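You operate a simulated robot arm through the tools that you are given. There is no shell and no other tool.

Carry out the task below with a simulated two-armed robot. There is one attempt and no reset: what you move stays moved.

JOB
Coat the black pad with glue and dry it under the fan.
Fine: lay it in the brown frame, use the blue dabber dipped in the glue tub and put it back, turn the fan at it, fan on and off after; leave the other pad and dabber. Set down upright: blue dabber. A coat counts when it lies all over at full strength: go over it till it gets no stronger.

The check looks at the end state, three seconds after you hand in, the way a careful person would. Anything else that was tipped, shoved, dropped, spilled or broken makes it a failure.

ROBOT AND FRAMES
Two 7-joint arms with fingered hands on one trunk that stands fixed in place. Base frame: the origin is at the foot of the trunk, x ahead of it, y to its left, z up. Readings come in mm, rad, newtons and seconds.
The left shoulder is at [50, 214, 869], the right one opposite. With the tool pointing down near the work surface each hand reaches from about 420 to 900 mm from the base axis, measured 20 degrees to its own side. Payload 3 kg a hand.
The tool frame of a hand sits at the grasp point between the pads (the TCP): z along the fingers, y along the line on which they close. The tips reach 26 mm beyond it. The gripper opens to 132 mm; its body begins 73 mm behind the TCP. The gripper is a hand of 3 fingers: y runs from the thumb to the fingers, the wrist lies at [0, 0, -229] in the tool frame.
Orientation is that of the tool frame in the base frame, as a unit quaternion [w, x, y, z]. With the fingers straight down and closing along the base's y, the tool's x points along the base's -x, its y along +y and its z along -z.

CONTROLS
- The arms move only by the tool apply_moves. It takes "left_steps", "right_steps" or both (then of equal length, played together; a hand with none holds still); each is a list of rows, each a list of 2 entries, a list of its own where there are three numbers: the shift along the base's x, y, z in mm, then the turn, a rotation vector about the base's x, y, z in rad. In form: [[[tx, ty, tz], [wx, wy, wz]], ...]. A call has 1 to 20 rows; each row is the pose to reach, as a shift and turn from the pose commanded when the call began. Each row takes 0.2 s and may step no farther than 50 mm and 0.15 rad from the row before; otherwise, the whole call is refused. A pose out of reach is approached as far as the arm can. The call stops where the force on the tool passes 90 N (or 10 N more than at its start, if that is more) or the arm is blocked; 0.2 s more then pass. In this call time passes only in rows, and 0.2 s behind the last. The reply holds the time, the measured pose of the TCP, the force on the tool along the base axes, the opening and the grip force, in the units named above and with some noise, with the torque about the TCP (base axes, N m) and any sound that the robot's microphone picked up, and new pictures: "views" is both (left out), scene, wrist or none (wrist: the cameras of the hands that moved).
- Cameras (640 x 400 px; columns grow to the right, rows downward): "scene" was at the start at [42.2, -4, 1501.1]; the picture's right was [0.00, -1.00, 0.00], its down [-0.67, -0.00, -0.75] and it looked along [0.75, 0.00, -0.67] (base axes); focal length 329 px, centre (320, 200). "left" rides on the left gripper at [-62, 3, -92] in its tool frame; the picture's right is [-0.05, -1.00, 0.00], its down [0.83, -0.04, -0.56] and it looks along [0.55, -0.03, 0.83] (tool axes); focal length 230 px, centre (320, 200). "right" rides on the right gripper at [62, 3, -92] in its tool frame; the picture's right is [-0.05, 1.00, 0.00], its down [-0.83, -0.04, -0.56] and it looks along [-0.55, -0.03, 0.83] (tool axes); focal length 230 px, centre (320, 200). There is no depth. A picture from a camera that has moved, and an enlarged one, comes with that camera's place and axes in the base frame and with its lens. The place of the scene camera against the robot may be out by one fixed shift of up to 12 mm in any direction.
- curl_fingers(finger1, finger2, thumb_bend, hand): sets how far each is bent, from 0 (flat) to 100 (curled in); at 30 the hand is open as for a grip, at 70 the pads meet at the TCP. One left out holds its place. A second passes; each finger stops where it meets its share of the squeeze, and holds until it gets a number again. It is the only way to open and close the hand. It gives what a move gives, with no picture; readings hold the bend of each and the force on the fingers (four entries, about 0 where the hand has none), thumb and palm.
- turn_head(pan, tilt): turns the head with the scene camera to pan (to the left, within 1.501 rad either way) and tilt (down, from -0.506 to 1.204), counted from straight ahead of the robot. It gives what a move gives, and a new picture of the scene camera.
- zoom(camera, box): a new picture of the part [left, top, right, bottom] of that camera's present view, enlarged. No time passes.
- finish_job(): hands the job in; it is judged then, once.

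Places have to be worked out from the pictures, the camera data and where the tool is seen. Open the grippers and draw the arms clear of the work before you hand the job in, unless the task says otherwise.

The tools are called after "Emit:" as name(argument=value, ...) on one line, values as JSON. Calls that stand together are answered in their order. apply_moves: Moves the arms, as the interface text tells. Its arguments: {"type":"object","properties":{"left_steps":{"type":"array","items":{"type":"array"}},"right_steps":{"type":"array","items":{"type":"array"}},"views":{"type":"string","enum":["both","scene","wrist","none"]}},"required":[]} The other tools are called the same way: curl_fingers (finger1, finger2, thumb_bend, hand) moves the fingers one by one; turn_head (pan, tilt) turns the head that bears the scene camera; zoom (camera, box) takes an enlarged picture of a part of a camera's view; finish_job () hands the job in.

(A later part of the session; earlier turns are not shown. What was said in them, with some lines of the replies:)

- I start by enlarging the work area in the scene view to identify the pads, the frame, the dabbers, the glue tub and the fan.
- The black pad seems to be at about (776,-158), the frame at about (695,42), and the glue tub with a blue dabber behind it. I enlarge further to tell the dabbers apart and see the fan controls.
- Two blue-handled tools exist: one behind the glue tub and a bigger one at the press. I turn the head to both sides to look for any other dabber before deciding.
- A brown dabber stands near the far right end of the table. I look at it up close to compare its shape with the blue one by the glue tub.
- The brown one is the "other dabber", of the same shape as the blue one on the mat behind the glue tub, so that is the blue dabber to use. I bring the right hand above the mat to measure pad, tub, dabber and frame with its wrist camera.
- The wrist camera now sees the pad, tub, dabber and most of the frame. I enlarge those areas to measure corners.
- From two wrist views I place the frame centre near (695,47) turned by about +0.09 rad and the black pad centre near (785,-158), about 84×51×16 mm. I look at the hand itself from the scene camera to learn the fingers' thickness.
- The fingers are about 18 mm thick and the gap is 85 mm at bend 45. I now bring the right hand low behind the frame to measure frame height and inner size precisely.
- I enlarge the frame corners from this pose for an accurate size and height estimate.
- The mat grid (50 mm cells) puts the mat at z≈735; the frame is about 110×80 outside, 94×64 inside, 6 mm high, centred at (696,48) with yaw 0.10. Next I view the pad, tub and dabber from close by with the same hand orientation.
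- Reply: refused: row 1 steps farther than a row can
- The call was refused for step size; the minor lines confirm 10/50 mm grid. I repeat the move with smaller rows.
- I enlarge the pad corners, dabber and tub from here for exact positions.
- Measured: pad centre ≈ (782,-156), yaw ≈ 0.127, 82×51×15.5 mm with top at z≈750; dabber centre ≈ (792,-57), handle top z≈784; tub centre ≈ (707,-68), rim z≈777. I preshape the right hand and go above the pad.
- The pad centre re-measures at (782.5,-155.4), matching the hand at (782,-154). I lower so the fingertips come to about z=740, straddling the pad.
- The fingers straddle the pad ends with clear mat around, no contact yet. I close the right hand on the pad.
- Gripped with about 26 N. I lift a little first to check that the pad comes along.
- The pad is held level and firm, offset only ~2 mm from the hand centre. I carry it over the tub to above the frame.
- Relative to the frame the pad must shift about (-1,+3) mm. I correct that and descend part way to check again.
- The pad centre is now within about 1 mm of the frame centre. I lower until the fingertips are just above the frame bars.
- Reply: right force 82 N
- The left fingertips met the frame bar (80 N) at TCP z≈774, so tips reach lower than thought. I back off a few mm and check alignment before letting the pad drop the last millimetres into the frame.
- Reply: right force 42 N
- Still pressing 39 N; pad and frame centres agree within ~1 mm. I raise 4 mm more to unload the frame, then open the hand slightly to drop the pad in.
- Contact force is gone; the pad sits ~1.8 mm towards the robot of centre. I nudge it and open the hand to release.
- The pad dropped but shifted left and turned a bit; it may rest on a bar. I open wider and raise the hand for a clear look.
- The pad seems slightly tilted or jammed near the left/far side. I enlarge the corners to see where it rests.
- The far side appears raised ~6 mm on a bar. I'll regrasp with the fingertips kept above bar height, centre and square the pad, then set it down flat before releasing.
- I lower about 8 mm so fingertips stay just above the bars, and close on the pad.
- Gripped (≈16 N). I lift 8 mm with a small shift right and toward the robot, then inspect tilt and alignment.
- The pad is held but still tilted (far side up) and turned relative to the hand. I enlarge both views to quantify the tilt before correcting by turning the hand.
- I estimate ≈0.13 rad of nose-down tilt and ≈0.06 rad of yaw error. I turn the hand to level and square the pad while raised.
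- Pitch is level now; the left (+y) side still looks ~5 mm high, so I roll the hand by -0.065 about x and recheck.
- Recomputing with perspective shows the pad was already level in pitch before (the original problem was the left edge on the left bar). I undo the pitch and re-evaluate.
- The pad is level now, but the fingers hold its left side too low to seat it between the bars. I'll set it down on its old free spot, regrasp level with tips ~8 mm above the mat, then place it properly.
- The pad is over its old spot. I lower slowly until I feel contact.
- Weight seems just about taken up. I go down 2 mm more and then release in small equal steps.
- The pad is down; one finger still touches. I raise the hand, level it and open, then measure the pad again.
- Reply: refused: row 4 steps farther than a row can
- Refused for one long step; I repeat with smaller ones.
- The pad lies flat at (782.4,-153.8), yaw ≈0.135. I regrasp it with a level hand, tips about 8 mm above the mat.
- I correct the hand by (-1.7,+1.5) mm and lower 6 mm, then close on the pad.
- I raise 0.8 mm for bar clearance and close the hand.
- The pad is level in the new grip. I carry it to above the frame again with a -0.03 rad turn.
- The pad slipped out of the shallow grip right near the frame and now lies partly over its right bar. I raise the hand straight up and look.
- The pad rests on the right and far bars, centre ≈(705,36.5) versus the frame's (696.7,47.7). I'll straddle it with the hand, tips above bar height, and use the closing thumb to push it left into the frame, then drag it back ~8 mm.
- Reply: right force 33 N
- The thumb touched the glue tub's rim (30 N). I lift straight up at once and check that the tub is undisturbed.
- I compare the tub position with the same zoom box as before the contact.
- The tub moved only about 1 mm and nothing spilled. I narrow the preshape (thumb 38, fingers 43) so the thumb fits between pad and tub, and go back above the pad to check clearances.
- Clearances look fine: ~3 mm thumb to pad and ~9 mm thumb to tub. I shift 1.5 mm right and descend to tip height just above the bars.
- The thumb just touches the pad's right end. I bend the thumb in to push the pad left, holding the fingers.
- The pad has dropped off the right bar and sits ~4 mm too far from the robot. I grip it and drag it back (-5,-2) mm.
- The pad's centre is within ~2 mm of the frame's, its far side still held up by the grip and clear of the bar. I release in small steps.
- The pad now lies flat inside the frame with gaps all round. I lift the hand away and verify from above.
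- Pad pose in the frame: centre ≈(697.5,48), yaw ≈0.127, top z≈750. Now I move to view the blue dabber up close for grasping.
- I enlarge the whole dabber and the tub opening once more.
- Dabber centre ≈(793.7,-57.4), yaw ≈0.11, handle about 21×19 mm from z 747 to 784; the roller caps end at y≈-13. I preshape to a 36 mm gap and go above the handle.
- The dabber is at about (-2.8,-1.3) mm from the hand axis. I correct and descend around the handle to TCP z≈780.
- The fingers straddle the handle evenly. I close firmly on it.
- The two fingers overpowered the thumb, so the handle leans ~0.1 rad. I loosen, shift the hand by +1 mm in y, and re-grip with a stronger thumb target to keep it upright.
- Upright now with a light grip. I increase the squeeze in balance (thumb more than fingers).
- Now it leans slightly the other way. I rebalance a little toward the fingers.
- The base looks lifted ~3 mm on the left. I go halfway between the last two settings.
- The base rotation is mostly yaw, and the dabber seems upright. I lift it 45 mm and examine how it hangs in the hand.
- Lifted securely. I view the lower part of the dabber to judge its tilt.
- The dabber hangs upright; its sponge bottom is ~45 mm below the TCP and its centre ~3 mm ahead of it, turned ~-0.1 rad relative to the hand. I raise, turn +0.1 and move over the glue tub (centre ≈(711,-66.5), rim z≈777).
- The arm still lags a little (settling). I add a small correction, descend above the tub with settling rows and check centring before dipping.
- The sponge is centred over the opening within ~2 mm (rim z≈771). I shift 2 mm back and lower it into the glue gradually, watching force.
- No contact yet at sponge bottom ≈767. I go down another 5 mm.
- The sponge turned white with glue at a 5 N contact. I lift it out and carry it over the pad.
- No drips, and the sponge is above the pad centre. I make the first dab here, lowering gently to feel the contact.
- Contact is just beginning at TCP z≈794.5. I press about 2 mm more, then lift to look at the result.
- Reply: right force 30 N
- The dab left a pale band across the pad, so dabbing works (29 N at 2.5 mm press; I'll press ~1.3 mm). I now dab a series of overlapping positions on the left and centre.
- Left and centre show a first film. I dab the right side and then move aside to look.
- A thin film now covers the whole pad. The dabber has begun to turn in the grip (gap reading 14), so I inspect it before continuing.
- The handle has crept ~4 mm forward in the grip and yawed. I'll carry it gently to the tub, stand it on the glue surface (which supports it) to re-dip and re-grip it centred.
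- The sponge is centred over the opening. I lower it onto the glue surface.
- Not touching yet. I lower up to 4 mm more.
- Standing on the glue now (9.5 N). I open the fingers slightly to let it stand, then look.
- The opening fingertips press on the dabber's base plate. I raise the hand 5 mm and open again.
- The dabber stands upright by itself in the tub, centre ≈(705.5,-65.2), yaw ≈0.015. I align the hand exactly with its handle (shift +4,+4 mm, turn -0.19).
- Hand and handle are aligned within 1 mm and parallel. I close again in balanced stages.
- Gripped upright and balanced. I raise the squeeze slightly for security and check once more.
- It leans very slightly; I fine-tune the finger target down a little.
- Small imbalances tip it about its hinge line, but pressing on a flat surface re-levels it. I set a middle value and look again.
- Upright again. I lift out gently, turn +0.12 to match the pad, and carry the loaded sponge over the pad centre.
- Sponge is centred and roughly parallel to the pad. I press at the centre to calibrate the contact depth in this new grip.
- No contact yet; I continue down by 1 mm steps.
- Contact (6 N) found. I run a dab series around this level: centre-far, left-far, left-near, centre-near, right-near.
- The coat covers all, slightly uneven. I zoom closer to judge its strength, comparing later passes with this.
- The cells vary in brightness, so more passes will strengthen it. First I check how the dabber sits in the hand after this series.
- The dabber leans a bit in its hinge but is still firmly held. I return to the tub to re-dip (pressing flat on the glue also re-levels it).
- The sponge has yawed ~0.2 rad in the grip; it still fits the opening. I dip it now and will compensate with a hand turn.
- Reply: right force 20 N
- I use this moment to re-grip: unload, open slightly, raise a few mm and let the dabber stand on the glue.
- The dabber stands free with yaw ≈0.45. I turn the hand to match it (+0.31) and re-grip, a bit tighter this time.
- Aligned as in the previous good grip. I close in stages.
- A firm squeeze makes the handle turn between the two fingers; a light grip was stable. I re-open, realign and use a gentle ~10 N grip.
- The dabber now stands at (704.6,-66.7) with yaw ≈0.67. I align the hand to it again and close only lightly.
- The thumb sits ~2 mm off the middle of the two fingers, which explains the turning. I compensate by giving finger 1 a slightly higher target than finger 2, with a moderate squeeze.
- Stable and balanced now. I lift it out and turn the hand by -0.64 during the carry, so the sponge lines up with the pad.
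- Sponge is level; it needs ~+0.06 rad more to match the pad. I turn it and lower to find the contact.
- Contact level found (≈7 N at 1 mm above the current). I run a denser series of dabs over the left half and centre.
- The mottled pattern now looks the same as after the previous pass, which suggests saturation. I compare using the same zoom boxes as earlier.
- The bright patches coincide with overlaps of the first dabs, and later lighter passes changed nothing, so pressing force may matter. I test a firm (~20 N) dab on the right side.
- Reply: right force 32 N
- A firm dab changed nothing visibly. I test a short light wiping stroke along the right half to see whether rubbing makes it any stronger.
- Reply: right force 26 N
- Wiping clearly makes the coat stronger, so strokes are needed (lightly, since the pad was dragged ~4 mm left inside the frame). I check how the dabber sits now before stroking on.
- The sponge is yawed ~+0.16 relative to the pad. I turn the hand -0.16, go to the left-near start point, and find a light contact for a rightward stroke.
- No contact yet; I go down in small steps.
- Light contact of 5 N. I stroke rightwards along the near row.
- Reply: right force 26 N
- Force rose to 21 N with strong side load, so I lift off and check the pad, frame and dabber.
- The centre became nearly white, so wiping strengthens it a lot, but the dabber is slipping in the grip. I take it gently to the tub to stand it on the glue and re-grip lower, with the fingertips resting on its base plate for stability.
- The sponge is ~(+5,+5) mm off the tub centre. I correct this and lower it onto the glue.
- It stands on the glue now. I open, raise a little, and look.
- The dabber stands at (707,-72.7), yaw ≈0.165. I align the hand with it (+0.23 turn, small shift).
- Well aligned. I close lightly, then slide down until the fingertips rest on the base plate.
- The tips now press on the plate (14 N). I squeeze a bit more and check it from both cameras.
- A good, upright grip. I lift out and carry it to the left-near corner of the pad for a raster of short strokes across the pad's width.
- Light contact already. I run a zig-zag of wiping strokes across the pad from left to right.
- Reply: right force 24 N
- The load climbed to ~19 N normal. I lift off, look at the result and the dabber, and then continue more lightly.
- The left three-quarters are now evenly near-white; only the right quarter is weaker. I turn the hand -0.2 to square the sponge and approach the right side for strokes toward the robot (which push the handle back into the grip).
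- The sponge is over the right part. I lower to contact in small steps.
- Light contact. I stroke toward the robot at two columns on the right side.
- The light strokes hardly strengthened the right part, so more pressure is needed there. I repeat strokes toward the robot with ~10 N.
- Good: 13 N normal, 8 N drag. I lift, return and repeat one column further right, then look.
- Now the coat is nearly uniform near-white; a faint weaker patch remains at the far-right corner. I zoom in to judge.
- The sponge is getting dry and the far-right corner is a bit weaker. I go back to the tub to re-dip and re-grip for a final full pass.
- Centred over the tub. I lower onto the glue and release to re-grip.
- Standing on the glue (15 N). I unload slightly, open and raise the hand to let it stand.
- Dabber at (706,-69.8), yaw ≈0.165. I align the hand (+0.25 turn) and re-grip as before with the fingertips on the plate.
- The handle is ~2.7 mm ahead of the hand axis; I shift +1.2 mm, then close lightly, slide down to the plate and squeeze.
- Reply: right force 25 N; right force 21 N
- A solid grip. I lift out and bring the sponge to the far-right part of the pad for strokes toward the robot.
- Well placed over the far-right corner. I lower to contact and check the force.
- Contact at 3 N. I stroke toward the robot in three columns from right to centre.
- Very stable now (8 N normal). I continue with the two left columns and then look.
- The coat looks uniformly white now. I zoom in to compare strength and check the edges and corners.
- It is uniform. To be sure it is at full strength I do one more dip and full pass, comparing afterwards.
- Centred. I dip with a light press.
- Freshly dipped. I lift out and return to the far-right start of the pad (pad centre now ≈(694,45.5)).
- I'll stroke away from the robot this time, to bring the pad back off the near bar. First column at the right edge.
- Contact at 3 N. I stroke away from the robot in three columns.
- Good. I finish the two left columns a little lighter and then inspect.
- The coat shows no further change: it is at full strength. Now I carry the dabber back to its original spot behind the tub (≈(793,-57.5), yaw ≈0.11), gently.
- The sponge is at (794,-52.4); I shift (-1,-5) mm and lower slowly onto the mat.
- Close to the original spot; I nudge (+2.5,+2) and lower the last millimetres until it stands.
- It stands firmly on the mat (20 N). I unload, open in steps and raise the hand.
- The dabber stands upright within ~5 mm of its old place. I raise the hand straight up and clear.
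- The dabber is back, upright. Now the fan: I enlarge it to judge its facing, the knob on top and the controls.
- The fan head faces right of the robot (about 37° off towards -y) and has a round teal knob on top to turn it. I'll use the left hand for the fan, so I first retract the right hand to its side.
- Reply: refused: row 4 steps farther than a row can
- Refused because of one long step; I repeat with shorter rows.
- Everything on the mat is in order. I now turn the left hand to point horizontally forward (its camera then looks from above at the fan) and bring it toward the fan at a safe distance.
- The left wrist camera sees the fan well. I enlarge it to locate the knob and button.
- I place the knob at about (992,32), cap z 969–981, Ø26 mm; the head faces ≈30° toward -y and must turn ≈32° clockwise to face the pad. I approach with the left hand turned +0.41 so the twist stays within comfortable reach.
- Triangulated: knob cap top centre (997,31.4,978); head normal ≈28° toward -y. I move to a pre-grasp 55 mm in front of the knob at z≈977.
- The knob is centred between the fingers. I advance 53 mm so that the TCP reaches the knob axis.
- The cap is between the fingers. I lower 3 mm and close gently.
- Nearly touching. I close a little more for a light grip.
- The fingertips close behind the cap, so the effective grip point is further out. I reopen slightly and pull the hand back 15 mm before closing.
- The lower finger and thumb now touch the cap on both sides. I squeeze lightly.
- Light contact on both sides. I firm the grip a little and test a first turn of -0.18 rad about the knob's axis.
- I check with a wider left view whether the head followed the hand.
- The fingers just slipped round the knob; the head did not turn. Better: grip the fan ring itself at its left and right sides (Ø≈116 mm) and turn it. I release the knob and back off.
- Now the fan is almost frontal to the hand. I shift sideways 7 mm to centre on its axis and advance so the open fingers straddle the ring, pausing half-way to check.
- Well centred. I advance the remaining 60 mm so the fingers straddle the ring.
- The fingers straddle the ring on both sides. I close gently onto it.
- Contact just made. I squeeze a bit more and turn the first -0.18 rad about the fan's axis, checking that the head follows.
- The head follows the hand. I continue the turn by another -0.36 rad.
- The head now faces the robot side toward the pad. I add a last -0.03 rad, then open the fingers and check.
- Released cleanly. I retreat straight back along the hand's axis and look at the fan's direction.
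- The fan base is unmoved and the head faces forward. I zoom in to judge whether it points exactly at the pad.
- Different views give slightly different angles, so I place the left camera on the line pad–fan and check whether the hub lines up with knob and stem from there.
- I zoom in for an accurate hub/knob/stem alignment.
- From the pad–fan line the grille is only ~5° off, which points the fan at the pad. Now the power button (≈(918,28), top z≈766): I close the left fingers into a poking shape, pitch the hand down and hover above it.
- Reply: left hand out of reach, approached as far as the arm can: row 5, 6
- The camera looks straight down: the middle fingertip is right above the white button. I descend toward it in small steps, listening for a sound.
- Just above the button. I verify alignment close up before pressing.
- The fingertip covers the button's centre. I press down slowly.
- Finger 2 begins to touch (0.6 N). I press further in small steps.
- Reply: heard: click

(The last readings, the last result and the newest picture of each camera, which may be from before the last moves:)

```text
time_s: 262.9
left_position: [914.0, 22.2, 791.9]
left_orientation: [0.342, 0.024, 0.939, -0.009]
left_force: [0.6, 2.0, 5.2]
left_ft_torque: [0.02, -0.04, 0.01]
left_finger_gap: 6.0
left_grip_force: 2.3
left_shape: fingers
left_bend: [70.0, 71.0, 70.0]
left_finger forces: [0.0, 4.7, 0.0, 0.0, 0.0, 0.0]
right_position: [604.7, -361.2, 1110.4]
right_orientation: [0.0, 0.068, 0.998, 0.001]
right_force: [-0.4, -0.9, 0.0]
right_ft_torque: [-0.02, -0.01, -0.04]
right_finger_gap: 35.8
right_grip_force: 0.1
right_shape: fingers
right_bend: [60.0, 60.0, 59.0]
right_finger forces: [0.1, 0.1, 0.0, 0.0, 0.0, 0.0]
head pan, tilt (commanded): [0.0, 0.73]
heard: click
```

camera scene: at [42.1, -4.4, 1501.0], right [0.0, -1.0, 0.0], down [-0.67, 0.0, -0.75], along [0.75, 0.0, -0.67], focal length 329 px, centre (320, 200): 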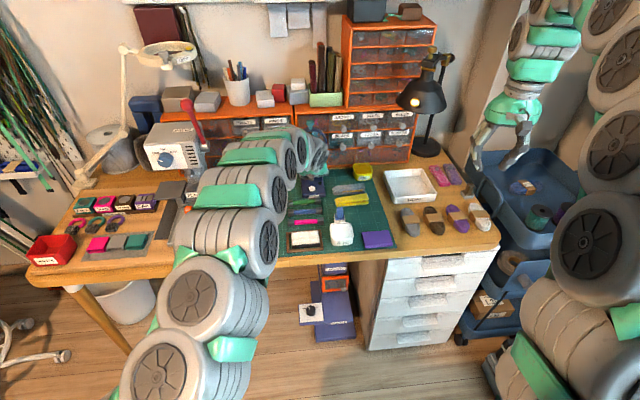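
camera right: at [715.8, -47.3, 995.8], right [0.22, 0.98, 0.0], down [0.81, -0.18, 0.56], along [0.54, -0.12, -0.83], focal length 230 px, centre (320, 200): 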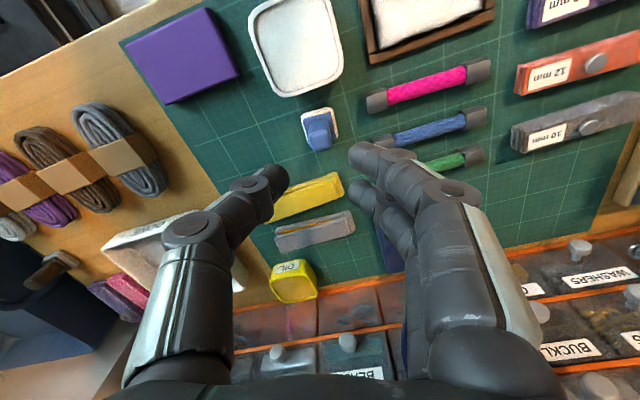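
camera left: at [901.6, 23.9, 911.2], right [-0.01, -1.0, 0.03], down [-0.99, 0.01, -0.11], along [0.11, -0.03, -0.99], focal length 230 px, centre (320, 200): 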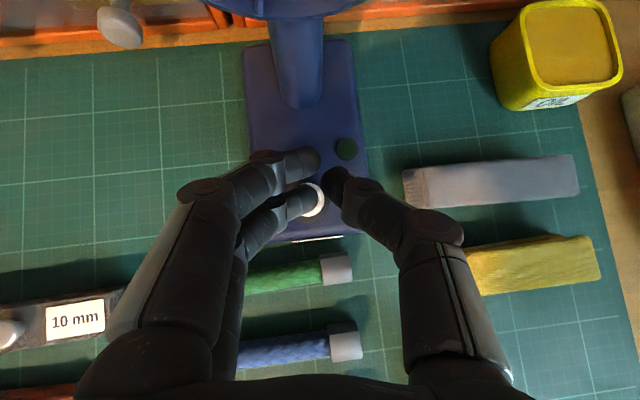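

A click was heard. I release the button by raising the hand and check lamp and fan.

Emit:
apply_moves(left_steps=[[[0, 0, 5], [0, 0, 0]], [[0, 0, 15], [0, 0, 0]], [[0, 0, 30], [0, 0, 0]]], views="wrist")

Emit:
zoom(camera="left", box=[220, 0, 420, 160])

Emit:
zoom(camera="scene", box=[270, 110, 390, 250])

```text
time_s: 263.7
left_position: [912.2, 20.6, 820.0]
left_orientation: [0.342, 0.023, 0.939, -0.008]
left_force: [0.4, 0.6, -0.4]
left_ft_torque: [0.04, 0.02, 0.01]
left_finger_gap: 5.9
left_grip_force: 0.0
left_shape: fingers
left_bend: [70.0, 70.0, 70.0]
left_finger forces: [0.0, 0.1, 0.0, 0.1, 0.0, 0.0]
right_position: [603.5, -360.8, 1110.8]
right_orientation: [0.0, 0.069, 0.998, 0.001]
right_force: [0.4, -0.1, 0.6]
right_ft_torque: [0.01, 0.0, -0.04]
right_finger_gap: 35.8
right_grip_force: 0.1
right_shape: fingers
right_bend: [60.0, 60.0, 59.0]
right_finger forces: [0.0, 0.1, 0.0, 0.1, 0.0, 0.1]
head pan, tilt (commanded): [0.0, 0.73]
camera left: at [900.6, 24.4, 932.0], right [-0.01, -1.0, 0.03], down [-0.99, 0.01, -0.11], along [0.11, -0.03, -0.99], focal length 230 px, centre (320, 200)
```

left: 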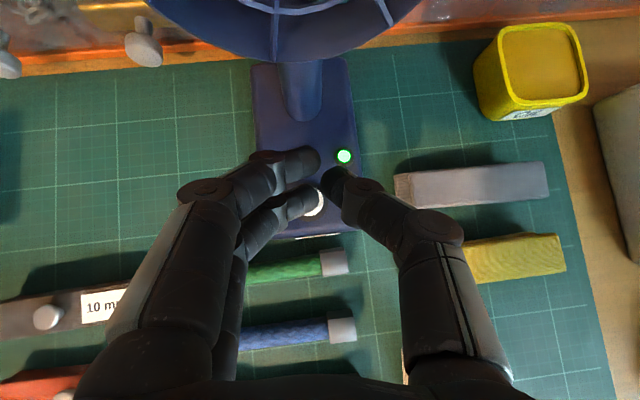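

```text
2.50 times, centred on (320, 80) of left
camera zoom: at [900.6, 24.4, 932.0], right [-0.01, -1.0, 0.03], down [-0.99, 0.01, -0.11], along [0.11, -0.03, -0.99], focal length 575 px, centre (320, 500)
```

zoom: 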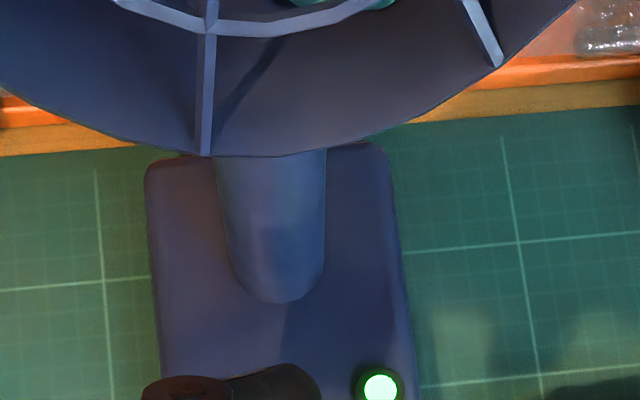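

```text
2.86 times, centred on (330, 180) of scene
camera zoom: at [42.2, -4.4, 1501.0], right [0.0, -1.0, 0.0], down [-0.67, 0.0, -0.75], along [0.75, 0.0, -0.67], focal length 940 px, centre (291, 257)
```

zoom: 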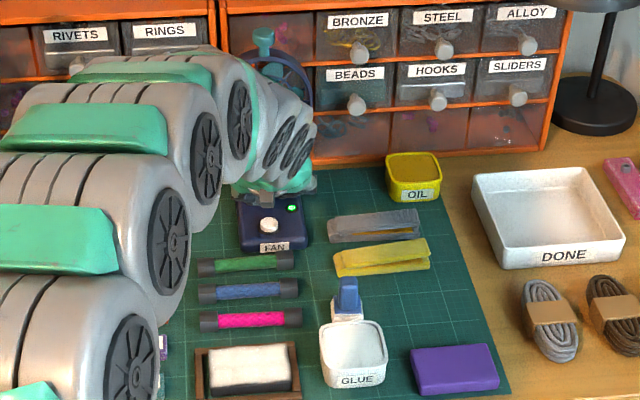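

The lamp glows green: the fan is on. I withdraw the left hand sideways so it doesn't block the air, and watch the pad.

Emit:
apply_moves(left_steps=[[[-25, 5, 15], [0, 0, 0]], [[-50, 20, 40], [0, 0, 0]], [[-70, 50, 65], [0, 0, 0]], [[-85, 85, 85], [0, 0, 0]], [[-95, 125, 95], [0, 0, 0]], [[-100, 165, 105], [0, 0, 0]], [[-100, 205, 110], [0, 0, 0]]], views="scene")

Emit:
zoom(camera="scene", box=[285, 210, 345, 255])

Emit:
zoom(camera="scene", box=[280, 110, 350, 200])

```text
time_s: 265.3
left_position: [811.0, 226.9, 929.9]
left_orientation: [0.342, 0.024, 0.939, -0.008]
left_force: [0.7, 0.5, 0.5]
left_ft_torque: [0.0, -0.01, -0.02]
left_finger_gap: 5.6
left_grip_force: 0.0
left_shape: fingers
left_bend: [70.0, 70.0, 70.0]
left_finger forces: [0.0, 0.1, 0.1, 0.0, 0.1, 0.0]
right_position: [603.7, -361.9, 1111.0]
right_orientation: [-0.001, 0.069, 0.998, 0.001]
right_force: [-0.4, 0.5, -0.4]
right_ft_torque: [-0.04, 0.04, -0.01]
right_finger_gap: 35.8
right_grip_force: 0.0
right_shape: fingers
right_bend: [60.0, 60.0, 59.0]
right_finger forces: [0.0, 0.1, 0.0, 0.0, 0.0, 0.0]
head pan, tilt (commanded): [0.0, 0.73]
camera scene: at [42.2, -4.4, 1501.0], right [0.0, -1.0, 0.0], down [-0.67, 0.0, -0.75], along [0.75, 0.0, -0.67], focal length 329 px, centre (320, 200)
```

scene: 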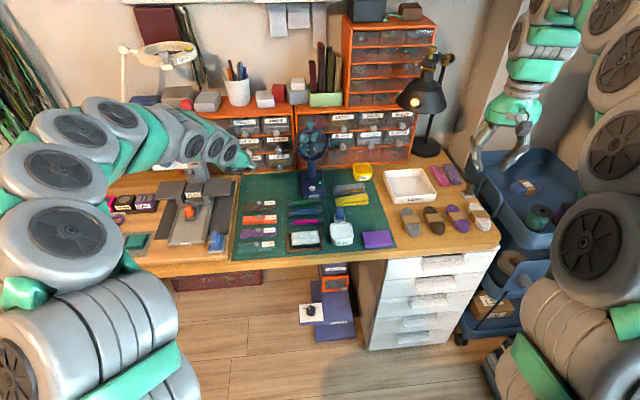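

```text
8.89 times, centred on (315, 232) of scene
camera zoom: at [42.2, -4.4, 1501.0], right [0.0, -1.0, 0.0], down [-0.67, 0.0, -0.75], along [0.75, 0.0, -0.67], focal length 2925 px, centre (364, -89)
```

zoom: 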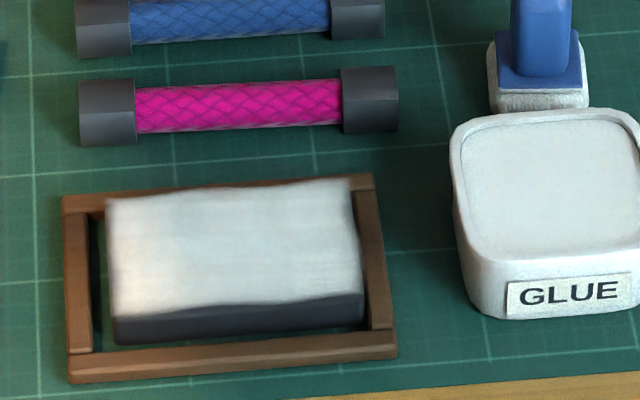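

```text
4.44 times, centred on (315, 155) of scene
camera zoom: at [42.2, -4.4, 1501.0], right [0.0, -1.0, 0.0], down [-0.67, 0.0, -0.75], along [0.75, 0.0, -0.67], focal length 1462 px, centre (342, 400)
```

zoom: 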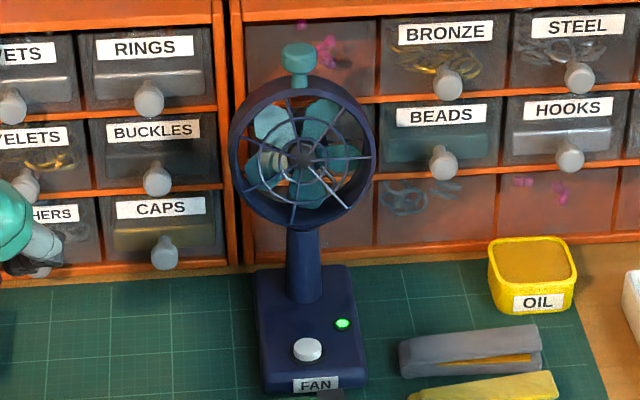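

The fan is running with the lamp lit. I wait a few seconds (holding still) and compare the coat's look.

Emit:
apply_moves(left_steps=[[[0, 0, 0], [0, 0, 0]], [[0, 0, 0], [0, 0, 0]], [[0, 0, 0], [0, 0, 0]], [[0, 0, 0], [0, 0, 0]], [[0, 0, 0], [0, 0, 0]], [[0, 0, 0], [0, 0, 0]], [[0, 0, 0], [0, 0, 0]], [[0, 0, 0], [0, 0, 0]], [[0, 0, 0], [0, 0, 0]], [[0, 0, 0], [0, 0, 0]], [[0, 0, 0], [0, 0, 0]], [[0, 0, 0], [0, 0, 0]], [[0, 0, 0], [0, 0, 0]], [[0, 0, 0], [0, 0, 0]], [[0, 0, 0], [0, 0, 0]], [[0, 0, 0], [0, 0, 0]], [[0, 0, 0], [0, 0, 0]], [[0, 0, 0], [0, 0, 0]], [[0, 0, 0], [0, 0, 0]], [[0, 0, 0], [0, 0, 0]]], views="none")

Emit:
zoom(camera="scene", box=[285, 210, 345, 255])

Emit:
zoom(camera="scene", box=[280, 110, 350, 200])

```text
time_s: 269.5
left_position: [810.7, 228.0, 930.4]
left_orientation: [0.342, 0.024, 0.939, -0.009]
left_force: [-0.2, 0.0, -0.6]
left_ft_torque: [0.01, -0.01, 0.0]
left_finger_gap: 5.6
left_grip_force: 0.1
left_shape: fingers
left_bend: [70.0, 70.0, 70.0]
left_finger forces: [0.0, 0.0, 0.0, 0.0, 0.0, 0.0]
right_position: [603.7, -361.1, 1108.9]
right_orientation: [0.0, 0.069, 0.998, 0.001]
right_force: [-0.3, -0.2, 0.8]
right_ft_torque: [0.01, 0.02, -0.01]
right_finger_gap: 36.1
right_grip_force: 0.0
right_shape: fingers
right_bend: [60.0, 60.0, 59.0]
right_finger forces: [0.1, 0.0, 0.0, 0.0, 0.1, 0.0]
head pan, tilt (commanded): [0.0, 0.73]
```

```text
8.89 times, centred on (315, 232) of scene
camera zoom: at [42.1, -4.4, 1501.0], right [0.0, -1.0, 0.0], down [-0.67, 0.0, -0.75], along [0.75, 0.0, -0.67], focal length 2925 px, centre (364, -89)
```

zoom: 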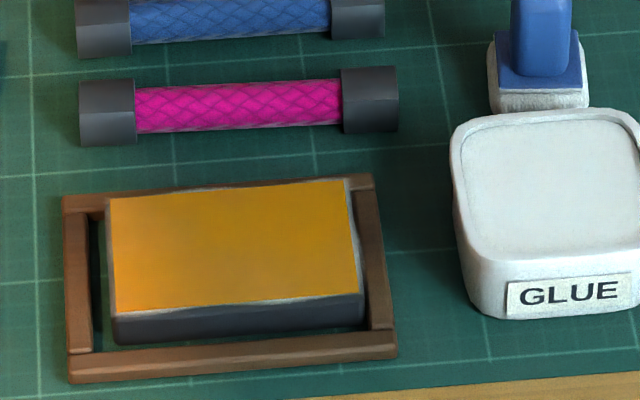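

```text
4.44 times, centred on (315, 155) of scene
camera zoom: at [42.1, -4.4, 1501.0], right [0.0, -1.0, 0.0], down [-0.67, 0.0, -0.75], along [0.75, 0.0, -0.67], focal length 1462 px, centre (342, 400)
```

zoom: 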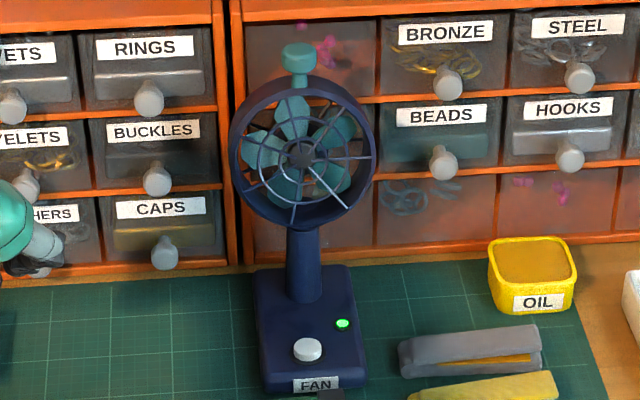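

The coat has turned amber: it's drying. I zoom in to see whether the change is complete and wait a little longer.

Emit:
zoom(camera="scene", box=[290, 222, 325, 245])

Emit:
apply_moves(left_steps=[[[0, 0, 0], [0, 0, 0]], [[0, 0, 0], [0, 0, 0]], [[0, 0, 0], [0, 0, 0]], [[0, 0, 0], [0, 0, 0]], [[0, 0, 0], [0, 0, 0]], [[0, 0, 0], [0, 0, 0]], [[0, 0, 0], [0, 0, 0]], [[0, 0, 0], [0, 0, 0]], [[0, 0, 0], [0, 0, 0]], [[0, 0, 0], [0, 0, 0]], [[0, 0, 0], [0, 0, 0]], [[0, 0, 0], [0, 0, 0]], [[0, 0, 0], [0, 0, 0]], [[0, 0, 0], [0, 0, 0]], [[0, 0, 0], [0, 0, 0]], [[0, 0, 0], [0, 0, 0]], [[0, 0, 0], [0, 0, 0]], [[0, 0, 0], [0, 0, 0]], [[0, 0, 0], [0, 0, 0]], [[0, 0, 0], [0, 0, 0]]], views="none")

Emit:
zoom(camera="scene", box=[290, 222, 325, 245])

Emit:
zoom(camera="scene", box=[285, 210, 345, 255])

```text
16.00 times, centred on (308, 234) of scene
camera zoom: at [42.1, -4.4, 1501.0], right [0.0, -1.0, 0.0], down [-0.67, 0.0, -0.75], along [0.75, 0.0, -0.67], focal length 5265 px, centre (520, -336)
```

zoom: 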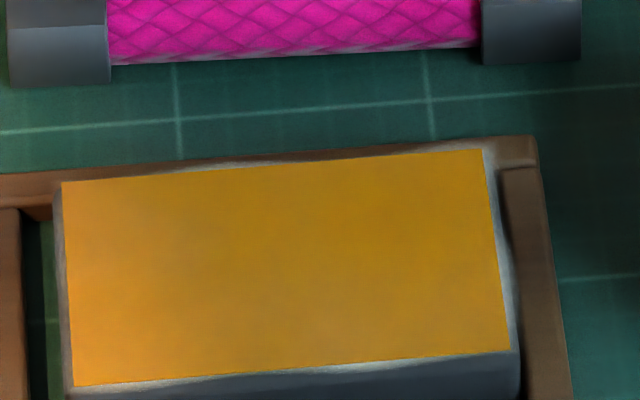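

```text
time_s: 273.7
left_position: [811.3, 227.2, 928.9]
left_orientation: [0.342, 0.024, 0.939, -0.008]
left_force: [-0.4, 0.4, -0.1]
left_ft_torque: [-0.01, 0.01, -0.02]
left_finger_gap: 5.9
left_grip_force: 0.2
left_shape: fingers
left_bend: [70.0, 70.0, 70.0]
left_finger forces: [0.1, 0.0, 0.1, 0.1, 0.0, 0.0]
right_position: [603.2, -361.5, 1110.6]
right_orientation: [0.0, 0.068, 0.998, 0.001]
right_force: [-0.4, 0.5, 0.8]
right_ft_torque: [0.01, 0.0, -0.02]
right_finger_gap: 35.9
right_grip_force: 0.0
right_shape: fingers
right_bend: [60.0, 60.0, 59.0]
right_finger forces: [0.0, 0.0, 0.0, 0.0, 0.0, 0.0]
head pan, tilt (commanded): [0.0, 0.73]
```

```text
16.00 times, centred on (308, 234) of scene
camera zoom: at [42.2, -4.4, 1501.0], right [0.0, -1.0, 0.0], down [-0.67, 0.0, -0.75], along [0.75, 0.0, -0.67], focal length 5265 px, centre (520, -336)
```

zoom: 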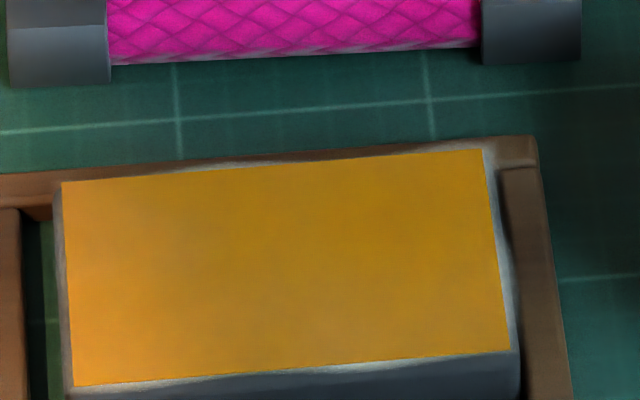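

```text
8.89 times, centred on (315, 232) of scene
camera zoom: at [42.2, -4.4, 1501.0], right [0.0, -1.0, 0.0], down [-0.67, 0.0, -0.75], along [0.75, 0.0, -0.67], focal length 2925 px, centre (364, -89)
```

zoom: 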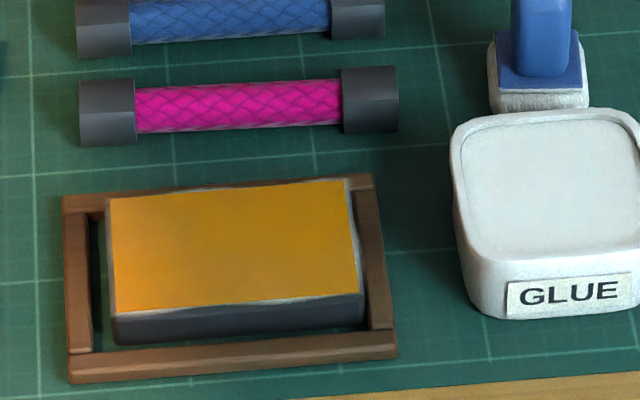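

The whole face turned uniformly amber, i.e. dried. Now I bring the left hand back to the button to switch the fan off.

Emit:
apply_moves(left_steps=[[[0, -40, -5], [0, 0, 0]], [[5, -80, -15], [0, 0, 0]], [[15, -120, -25], [0, 0, 0]], [[30, -155, -45], [0, 0, 0]], [[50, -185, -70], [0, 0, 0]], [[75, -200, -95], [0, 0, 0]], [[100, -205, -110], [0, 0, 0]], [[100, -205, -110], [0, 0, 0]]], views="none")

Emit:
zoom(camera="left", box=[260, 130, 380, 250])

```text
time_s: 275.5
left_position: [914.5, 21.9, 826.0]
left_orientation: [0.342, 0.024, 0.939, -0.009]
left_force: [0.6, -0.6, 0.1]
left_ft_torque: [0.01, -0.01, 0.04]
left_finger_gap: 5.8
left_grip_force: 0.0
left_shape: fingers
left_bend: [70.0, 70.0, 70.0]
left_finger forces: [0.0, 0.0, 0.0, 0.1, 0.0, 0.1]
right_position: [603.7, -360.6, 1109.9]
right_orientation: [0.001, 0.068, 0.998, 0.0]
right_force: [0.2, 0.2, -0.6]
right_ft_torque: [0.02, 0.02, 0.0]
right_finger_gap: 36.0
right_grip_force: 0.0
right_shape: fingers
right_bend: [60.0, 60.0, 59.0]
right_finger forces: [0.0, 0.0, 0.0, 0.0, 0.0, 0.0]
head pan, tilt (commanded): [0.0, 0.73]
```

```text
3.33 times, centred on (320, 190) of left
camera zoom: at [902.0, 25.8, 935.7], right [-0.01, -1.0, 0.03], down [-0.99, 0.01, -0.11], along [0.11, -0.03, -0.99], focal length 767 px, centre (320, 233)
```

zoom: 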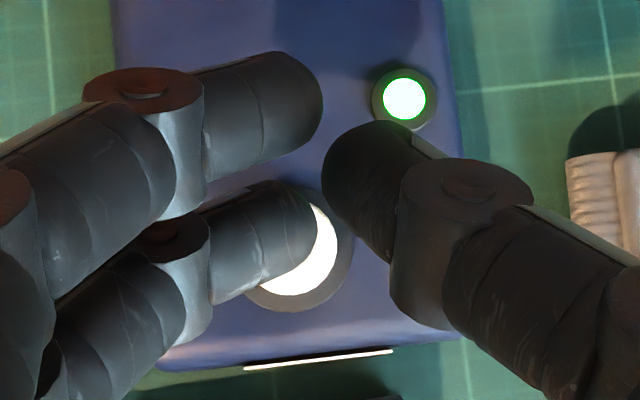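

The fingertip is nearly over the button; I shift (-1.5,-2.5) mm and press down until it clicks.

Emit:
apply_moves(left_steps=[[[-1.5, -2.5, -10], [0, 0, 0]], [[-1.5, -2.5, -20], [0, 0, 0]], [[-1.5, -2.5, -26], [0, 0, 0]], [[-1.5, -2.5, -29], [0, 0, 0]]], views="none")

Emit:
zoom(camera="left", box=[260, 130, 380, 250])

```text
time_s: 276.5
left_position: [913.4, 17.0, 793.3]
left_orientation: [0.343, 0.024, 0.939, -0.009]
left_force: [0.7, 0.9, 2.5]
left_ft_torque: [0.04, 0.01, 0.02]
left_finger_gap: 5.3
left_grip_force: 1.2
left_shape: fingers
left_bend: [70.0, 70.0, 70.0]
left_finger forces: [0.0, 1.9, 0.0, 0.0, 0.0, 0.1]
right_position: [603.2, -360.4, 1109.9]
right_orientation: [0.0, 0.068, 0.998, 0.0]
right_force: [0.9, -0.3, -0.2]
right_ft_torque: [-0.01, 0.01, -0.02]
right_finger_gap: 36.2
right_grip_force: 0.0
right_shape: fingers
right_bend: [60.0, 60.0, 59.0]
right_finger forces: [0.1, 0.0, 0.0, 0.0, 0.0, 0.0]
head pan, tilt (commanded): [0.0, 0.73]
heard: click
```

```text
3.33 times, centred on (320, 190) of left
camera zoom: at [900.7, 21.9, 904.4], right [-0.01, -1.0, 0.03], down [-0.99, 0.01, -0.11], along [0.11, -0.03, -0.99], focal length 767 px, centre (320, 233)
```

zoom: 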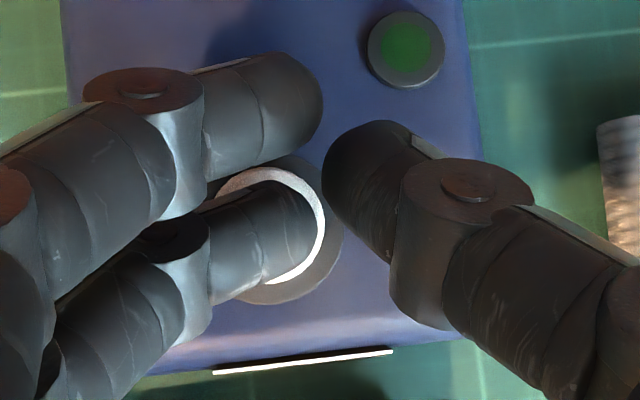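

Click — the lamp is off. I raise straight up and withdraw the left hand to the side the same way.

Emit:
apply_moves(left_steps=[[[0, 0, 8], [0, 0, 0]], [[0, 0, 25], [0, 0, 0]], [[-25, 8, 45], [0, 0, 0]], [[-50, 23, 70], [0, 0, 0]], [[-70, 53, 95], [0, 0, 0]], [[-85, 88, 115], [0, 0, 0]], [[-95, 128, 125], [0, 0, 0]], [[-100, 168, 135], [0, 0, 0]], [[-105, 208, 140], [0, 0, 0]]], views="scene")

Emit:
zoom(camera="scene", box=[280, 110, 350, 200])

Emit:
zoom(camera="scene", box=[240, 170, 400, 270])

```text
time_s: 278.5
left_position: [807.6, 228.2, 934.1]
left_orientation: [0.343, 0.024, 0.939, -0.008]
left_force: [0.0, -0.3, 0.7]
left_ft_torque: [0.0, 0.04, 0.01]
left_finger_gap: 5.5
left_grip_force: 0.1
left_shape: fingers
left_bend: [70.0, 70.0, 70.0]
left_finger forces: [0.0, 0.1, 0.0, 0.1, 0.0, 0.0]
right_position: [603.7, -361.5, 1109.0]
right_orientation: [0.0, 0.068, 0.998, 0.002]
right_force: [0.0, 0.6, -0.4]
right_ft_torque: [0.0, -0.02, -0.01]
right_finger_gap: 35.8
right_grip_force: 0.0
right_shape: fingers
right_bend: [60.0, 60.0, 59.0]
right_finger forces: [0.1, 0.1, 0.0, 0.0, 0.0, 0.0]
head pan, tilt (commanded): [0.0, 0.73]
camera scene: at [42.1, -4.4, 1501.0], right [0.0, -1.0, 0.0], down [-0.67, 0.0, -0.75], along [0.75, 0.0, -0.67], focal length 329 px, centre (320, 200)
```

scene: 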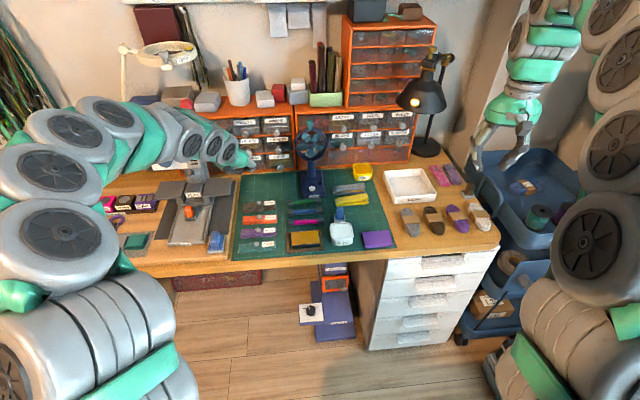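

```text
4.44 times, centred on (315, 155) of scene
camera zoom: at [42.1, -4.4, 1501.0], right [0.0, -1.0, 0.0], down [-0.67, 0.0, -0.75], along [0.75, 0.0, -0.67], focal length 1462 px, centre (342, 400)
```

zoom: 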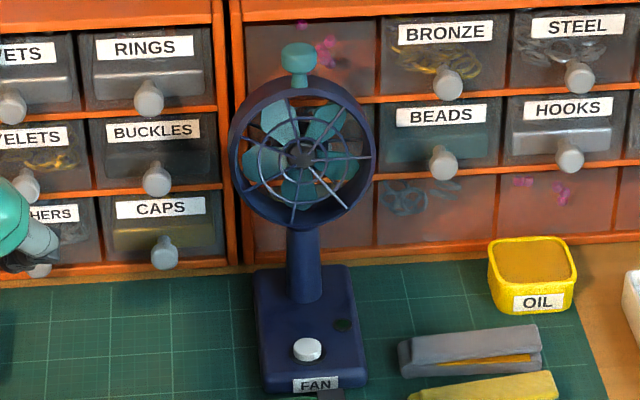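

```text
4.00 times, centred on (320, 220) of scene
camera zoom: at [42.1, -4.4, 1501.0], right [0.0, -1.0, 0.0], down [-0.67, 0.0, -0.75], along [0.75, 0.0, -0.67], focal length 1316 px, centre (320, 120)
```

zoom: 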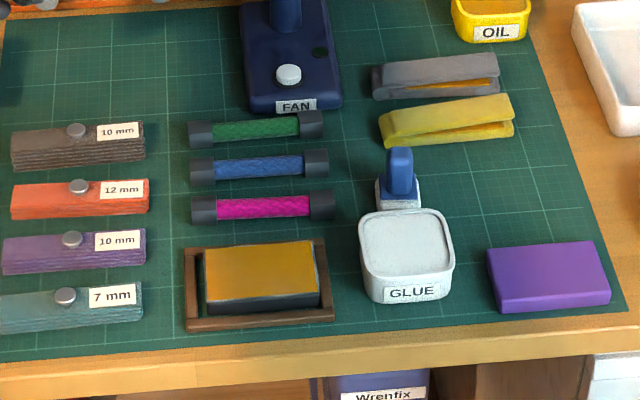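

Fan off, pad dried amber in the frame, everything in place. I retract the left hand up and back to its starting pose.

Emit:
apply_moves(left_steps=[[[-15, -20, 35], [0, 0, 0]], [[-40, -38, 70], [0.0062, 0.1161, 0]], [[-70, -45, 100], [0.0124, 0.2323, 0]], [[-105, -48, 130], [0.0186, 0.3484, 0]], [[-140, -50, 155], [0.0248, 0.4645, 0]], [[-172, -50, 170], [0.0309, 0.5807, 0]], [[-203, -50, 178], [0.0371, 0.697, 0]], [[-203, -50, 178], [0.0371, 0.697, 0]]], views="none")

Emit:
curl_fingers(hand="left", finger1=30, finger2=30, thumb_bend=30)

Emit:
curl_fingers(hand="right", finger1=30, finger2=30, thumb_bend=30)

Emit:
turn_head(pan=0.0, tilt=0.73)

Emit:
zoom(camera="scene", box=[230, 160, 410, 270])

Emit:
zoom(camera="scene", box=[320, 190, 400, 250])

```text
time_s: 280.3
left_position: [602.9, 172.9, 1110.0]
left_orientation: [0.0, 0.026, 1.0, 0.001]
left_force: [0.4, 0.4, -0.2]
left_ft_torque: [-0.01, 0.02, -0.02]
left_finger_gap: 5.9
left_grip_force: 0.1
left_shape: fingers
left_bend: [70.0, 70.0, 70.0]
left_finger forces: [0.0, 0.1, 0.0, 0.1, 0.0, 0.0]
right_position: [604.2, -361.5, 1110.3]
right_orientation: [-0.001, 0.068, 0.998, 0.001]
right_force: [0.5, -0.2, 0.5]
right_ft_torque: [-0.03, 0.01, 0.0]
right_finger_gap: 35.9
right_grip_force: 0.0
right_shape: fingers
right_bend: [60.0, 60.0, 59.0]
right_finger forces: [0.1, 0.0, 0.1, 0.1, 0.0, 0.0]
head pan, tilt (commanded): [0.0, 0.73]
```

```text
time_s: 281.3
left_position: [603.6, 172.9, 1108.5]
left_orientation: [0.0, 0.025, 1.0, 0.0]
left_force: [-0.3, 0.9, 0.3]
left_ft_torque: [0.0, 0.0, -0.03]
left_finger_gap: 134.0
left_grip_force: 0.2
left_shape: fingers
left_bend: [30.0, 30.0, 30.0]
left_finger forces: [0.1, 0.0, 0.1, 0.0, 0.1, 0.0]
right_position: [603.8, -361.7, 1109.9]
right_orientation: [0.0, 0.068, 0.998, 0.001]
right_force: [0.0, 0.4, -0.5]
right_ft_torque: [0.01, -0.01, 0.04]
right_finger_gap: 36.0
right_grip_force: 0.1
right_shape: fingers
right_bend: [60.0, 60.0, 59.0]
right_finger forces: [0.0, 0.0, 0.0, 0.1, 0.1, 0.0]
head pan, tilt (commanded): [0.0, 0.73]
```

```text
time_s: 282.3
left_position: [602.7, 173.4, 1109.1]
left_orientation: [0.0, 0.026, 1.0, 0.001]
left_force: [0.6, -0.3, 0.3]
left_ft_torque: [-0.01, -0.01, 0.0]
left_finger_gap: 133.9
left_grip_force: 0.2
left_shape: fingers
left_bend: [30.0, 30.0, 30.0]
left_finger forces: [0.0, 0.0, 0.0, 0.0, 0.0, 0.0]
right_position: [603.9, -361.3, 1109.5]
right_orientation: [0.0, 0.069, 0.998, 0.001]
right_force: [0.1, -0.3, 0.0]
right_ft_torque: [-0.02, 0.01, 0.03]
right_finger_gap: 134.0
right_grip_force: 0.1
right_shape: fingers
right_bend: [30.0, 30.0, 30.0]
right_finger forces: [0.0, 0.0, 0.0, 0.1, 0.1, 0.0]
head pan, tilt (commanded): [0.0, 0.73]
```

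```text
time_s: 282.9
left_position: [603.1, 172.8, 1109.3]
left_orientation: [0.0, 0.027, 1.0, 0.0]
left_force: [0.9, 0.7, 0.6]
left_ft_torque: [-0.01, -0.02, -0.03]
left_finger_gap: 133.8
left_grip_force: 0.2
left_shape: fingers
left_bend: [30.0, 30.0, 30.0]
left_finger forces: [0.0, 0.0, 0.0, 0.0, 0.0, 0.0]
right_position: [604.6, -361.5, 1109.7]
right_orientation: [0.001, 0.068, 0.998, 0.0]
right_force: [-0.7, 0.9, -1.0]
right_ft_torque: [-0.02, 0.0, 0.03]
right_finger_gap: 133.8
right_grip_force: 0.0
right_shape: fingers
right_bend: [30.0, 30.0, 30.0]
right_finger forces: [0.1, 0.0, 0.0, 0.0, 0.1, 0.0]
head pan, tilt (commanded): [0.0, 0.73]
camera scene: at [42.2, -4.4, 1501.0], right [0.0, -1.0, 0.0], down [-0.67, 0.0, -0.75], along [0.75, 0.0, -0.67], focal length 329 px, centre (320, 200)
```

scene: 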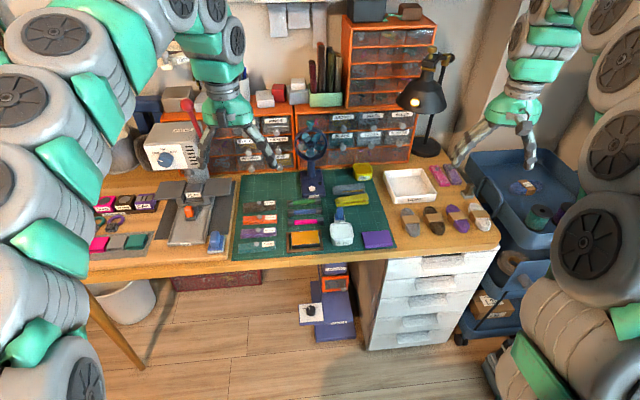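

```text
3.56 times, centred on (320, 215) of scene
camera zoom: at [42.2, -4.4, 1501.0], right [0.0, -1.0, 0.0], down [-0.67, 0.0, -0.75], along [0.75, 0.0, -0.67], focal length 1170 px, centre (320, 147)
```

zoom: 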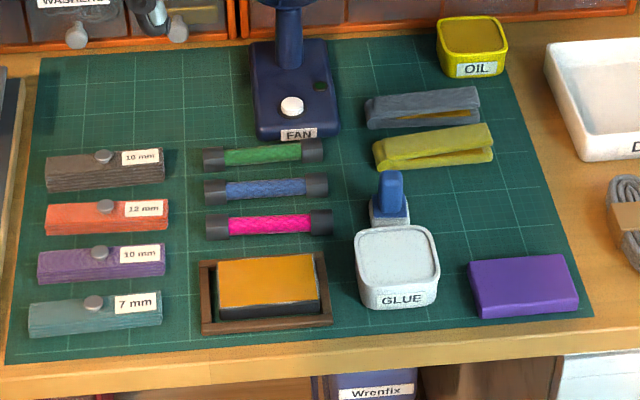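

```text
6.67 times, centred on (360, 220) of scene
camera zoom: at [42.2, -4.4, 1501.0], right [0.0, -1.0, 0.0], down [-0.67, 0.0, -0.75], along [0.75, 0.0, -0.67], focal length 2194 px, centre (53, 67)
```

zoom: 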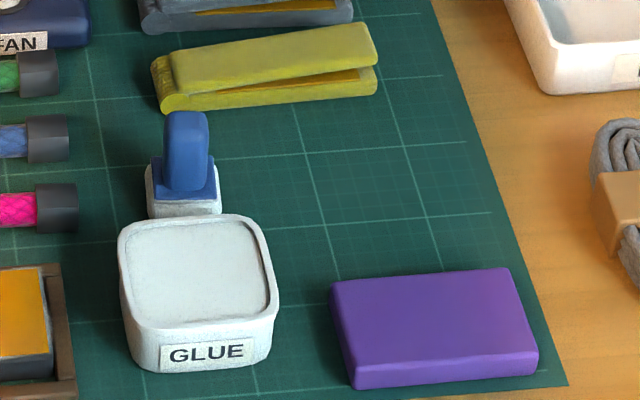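

Everything checks out: the black pad lies coated and dried in the brown frame, the blue dabber stands upright at its place, the fan faces the pad and is off, both hands are open and clear. I hand in the job.

Emit:
finish_job()

```text
The job is handed in.
```

I handed the job in. The black pad lies in the brown frame, coated all over and dried.

- **Coat:** dabbing alone left it thin, so I wiped it with strokes and re-dipped several times. One more full pass after that made no visible difference. Under the fan the whole top face turned evenly amber, which I took as dry.
- **Dabber:** the blue one stands upright on the mat, about 5 mm from where it started. The purple pad and the brown dabber were not touched.
- **Fan:** I turned the head at the pad; by my measurement it is about 5° off the exact line. I switched it on, let it run for about 12 seconds, then switched it off. The lamp is out.
- **Mishaps:**
  - The thumb bumped the glue tub once, which moved it about 1–2 mm. I saw nothing spilled.
  - The pad slipped from the grip once above the frame and had to be pushed in.

Both hands are open and clear of the work.
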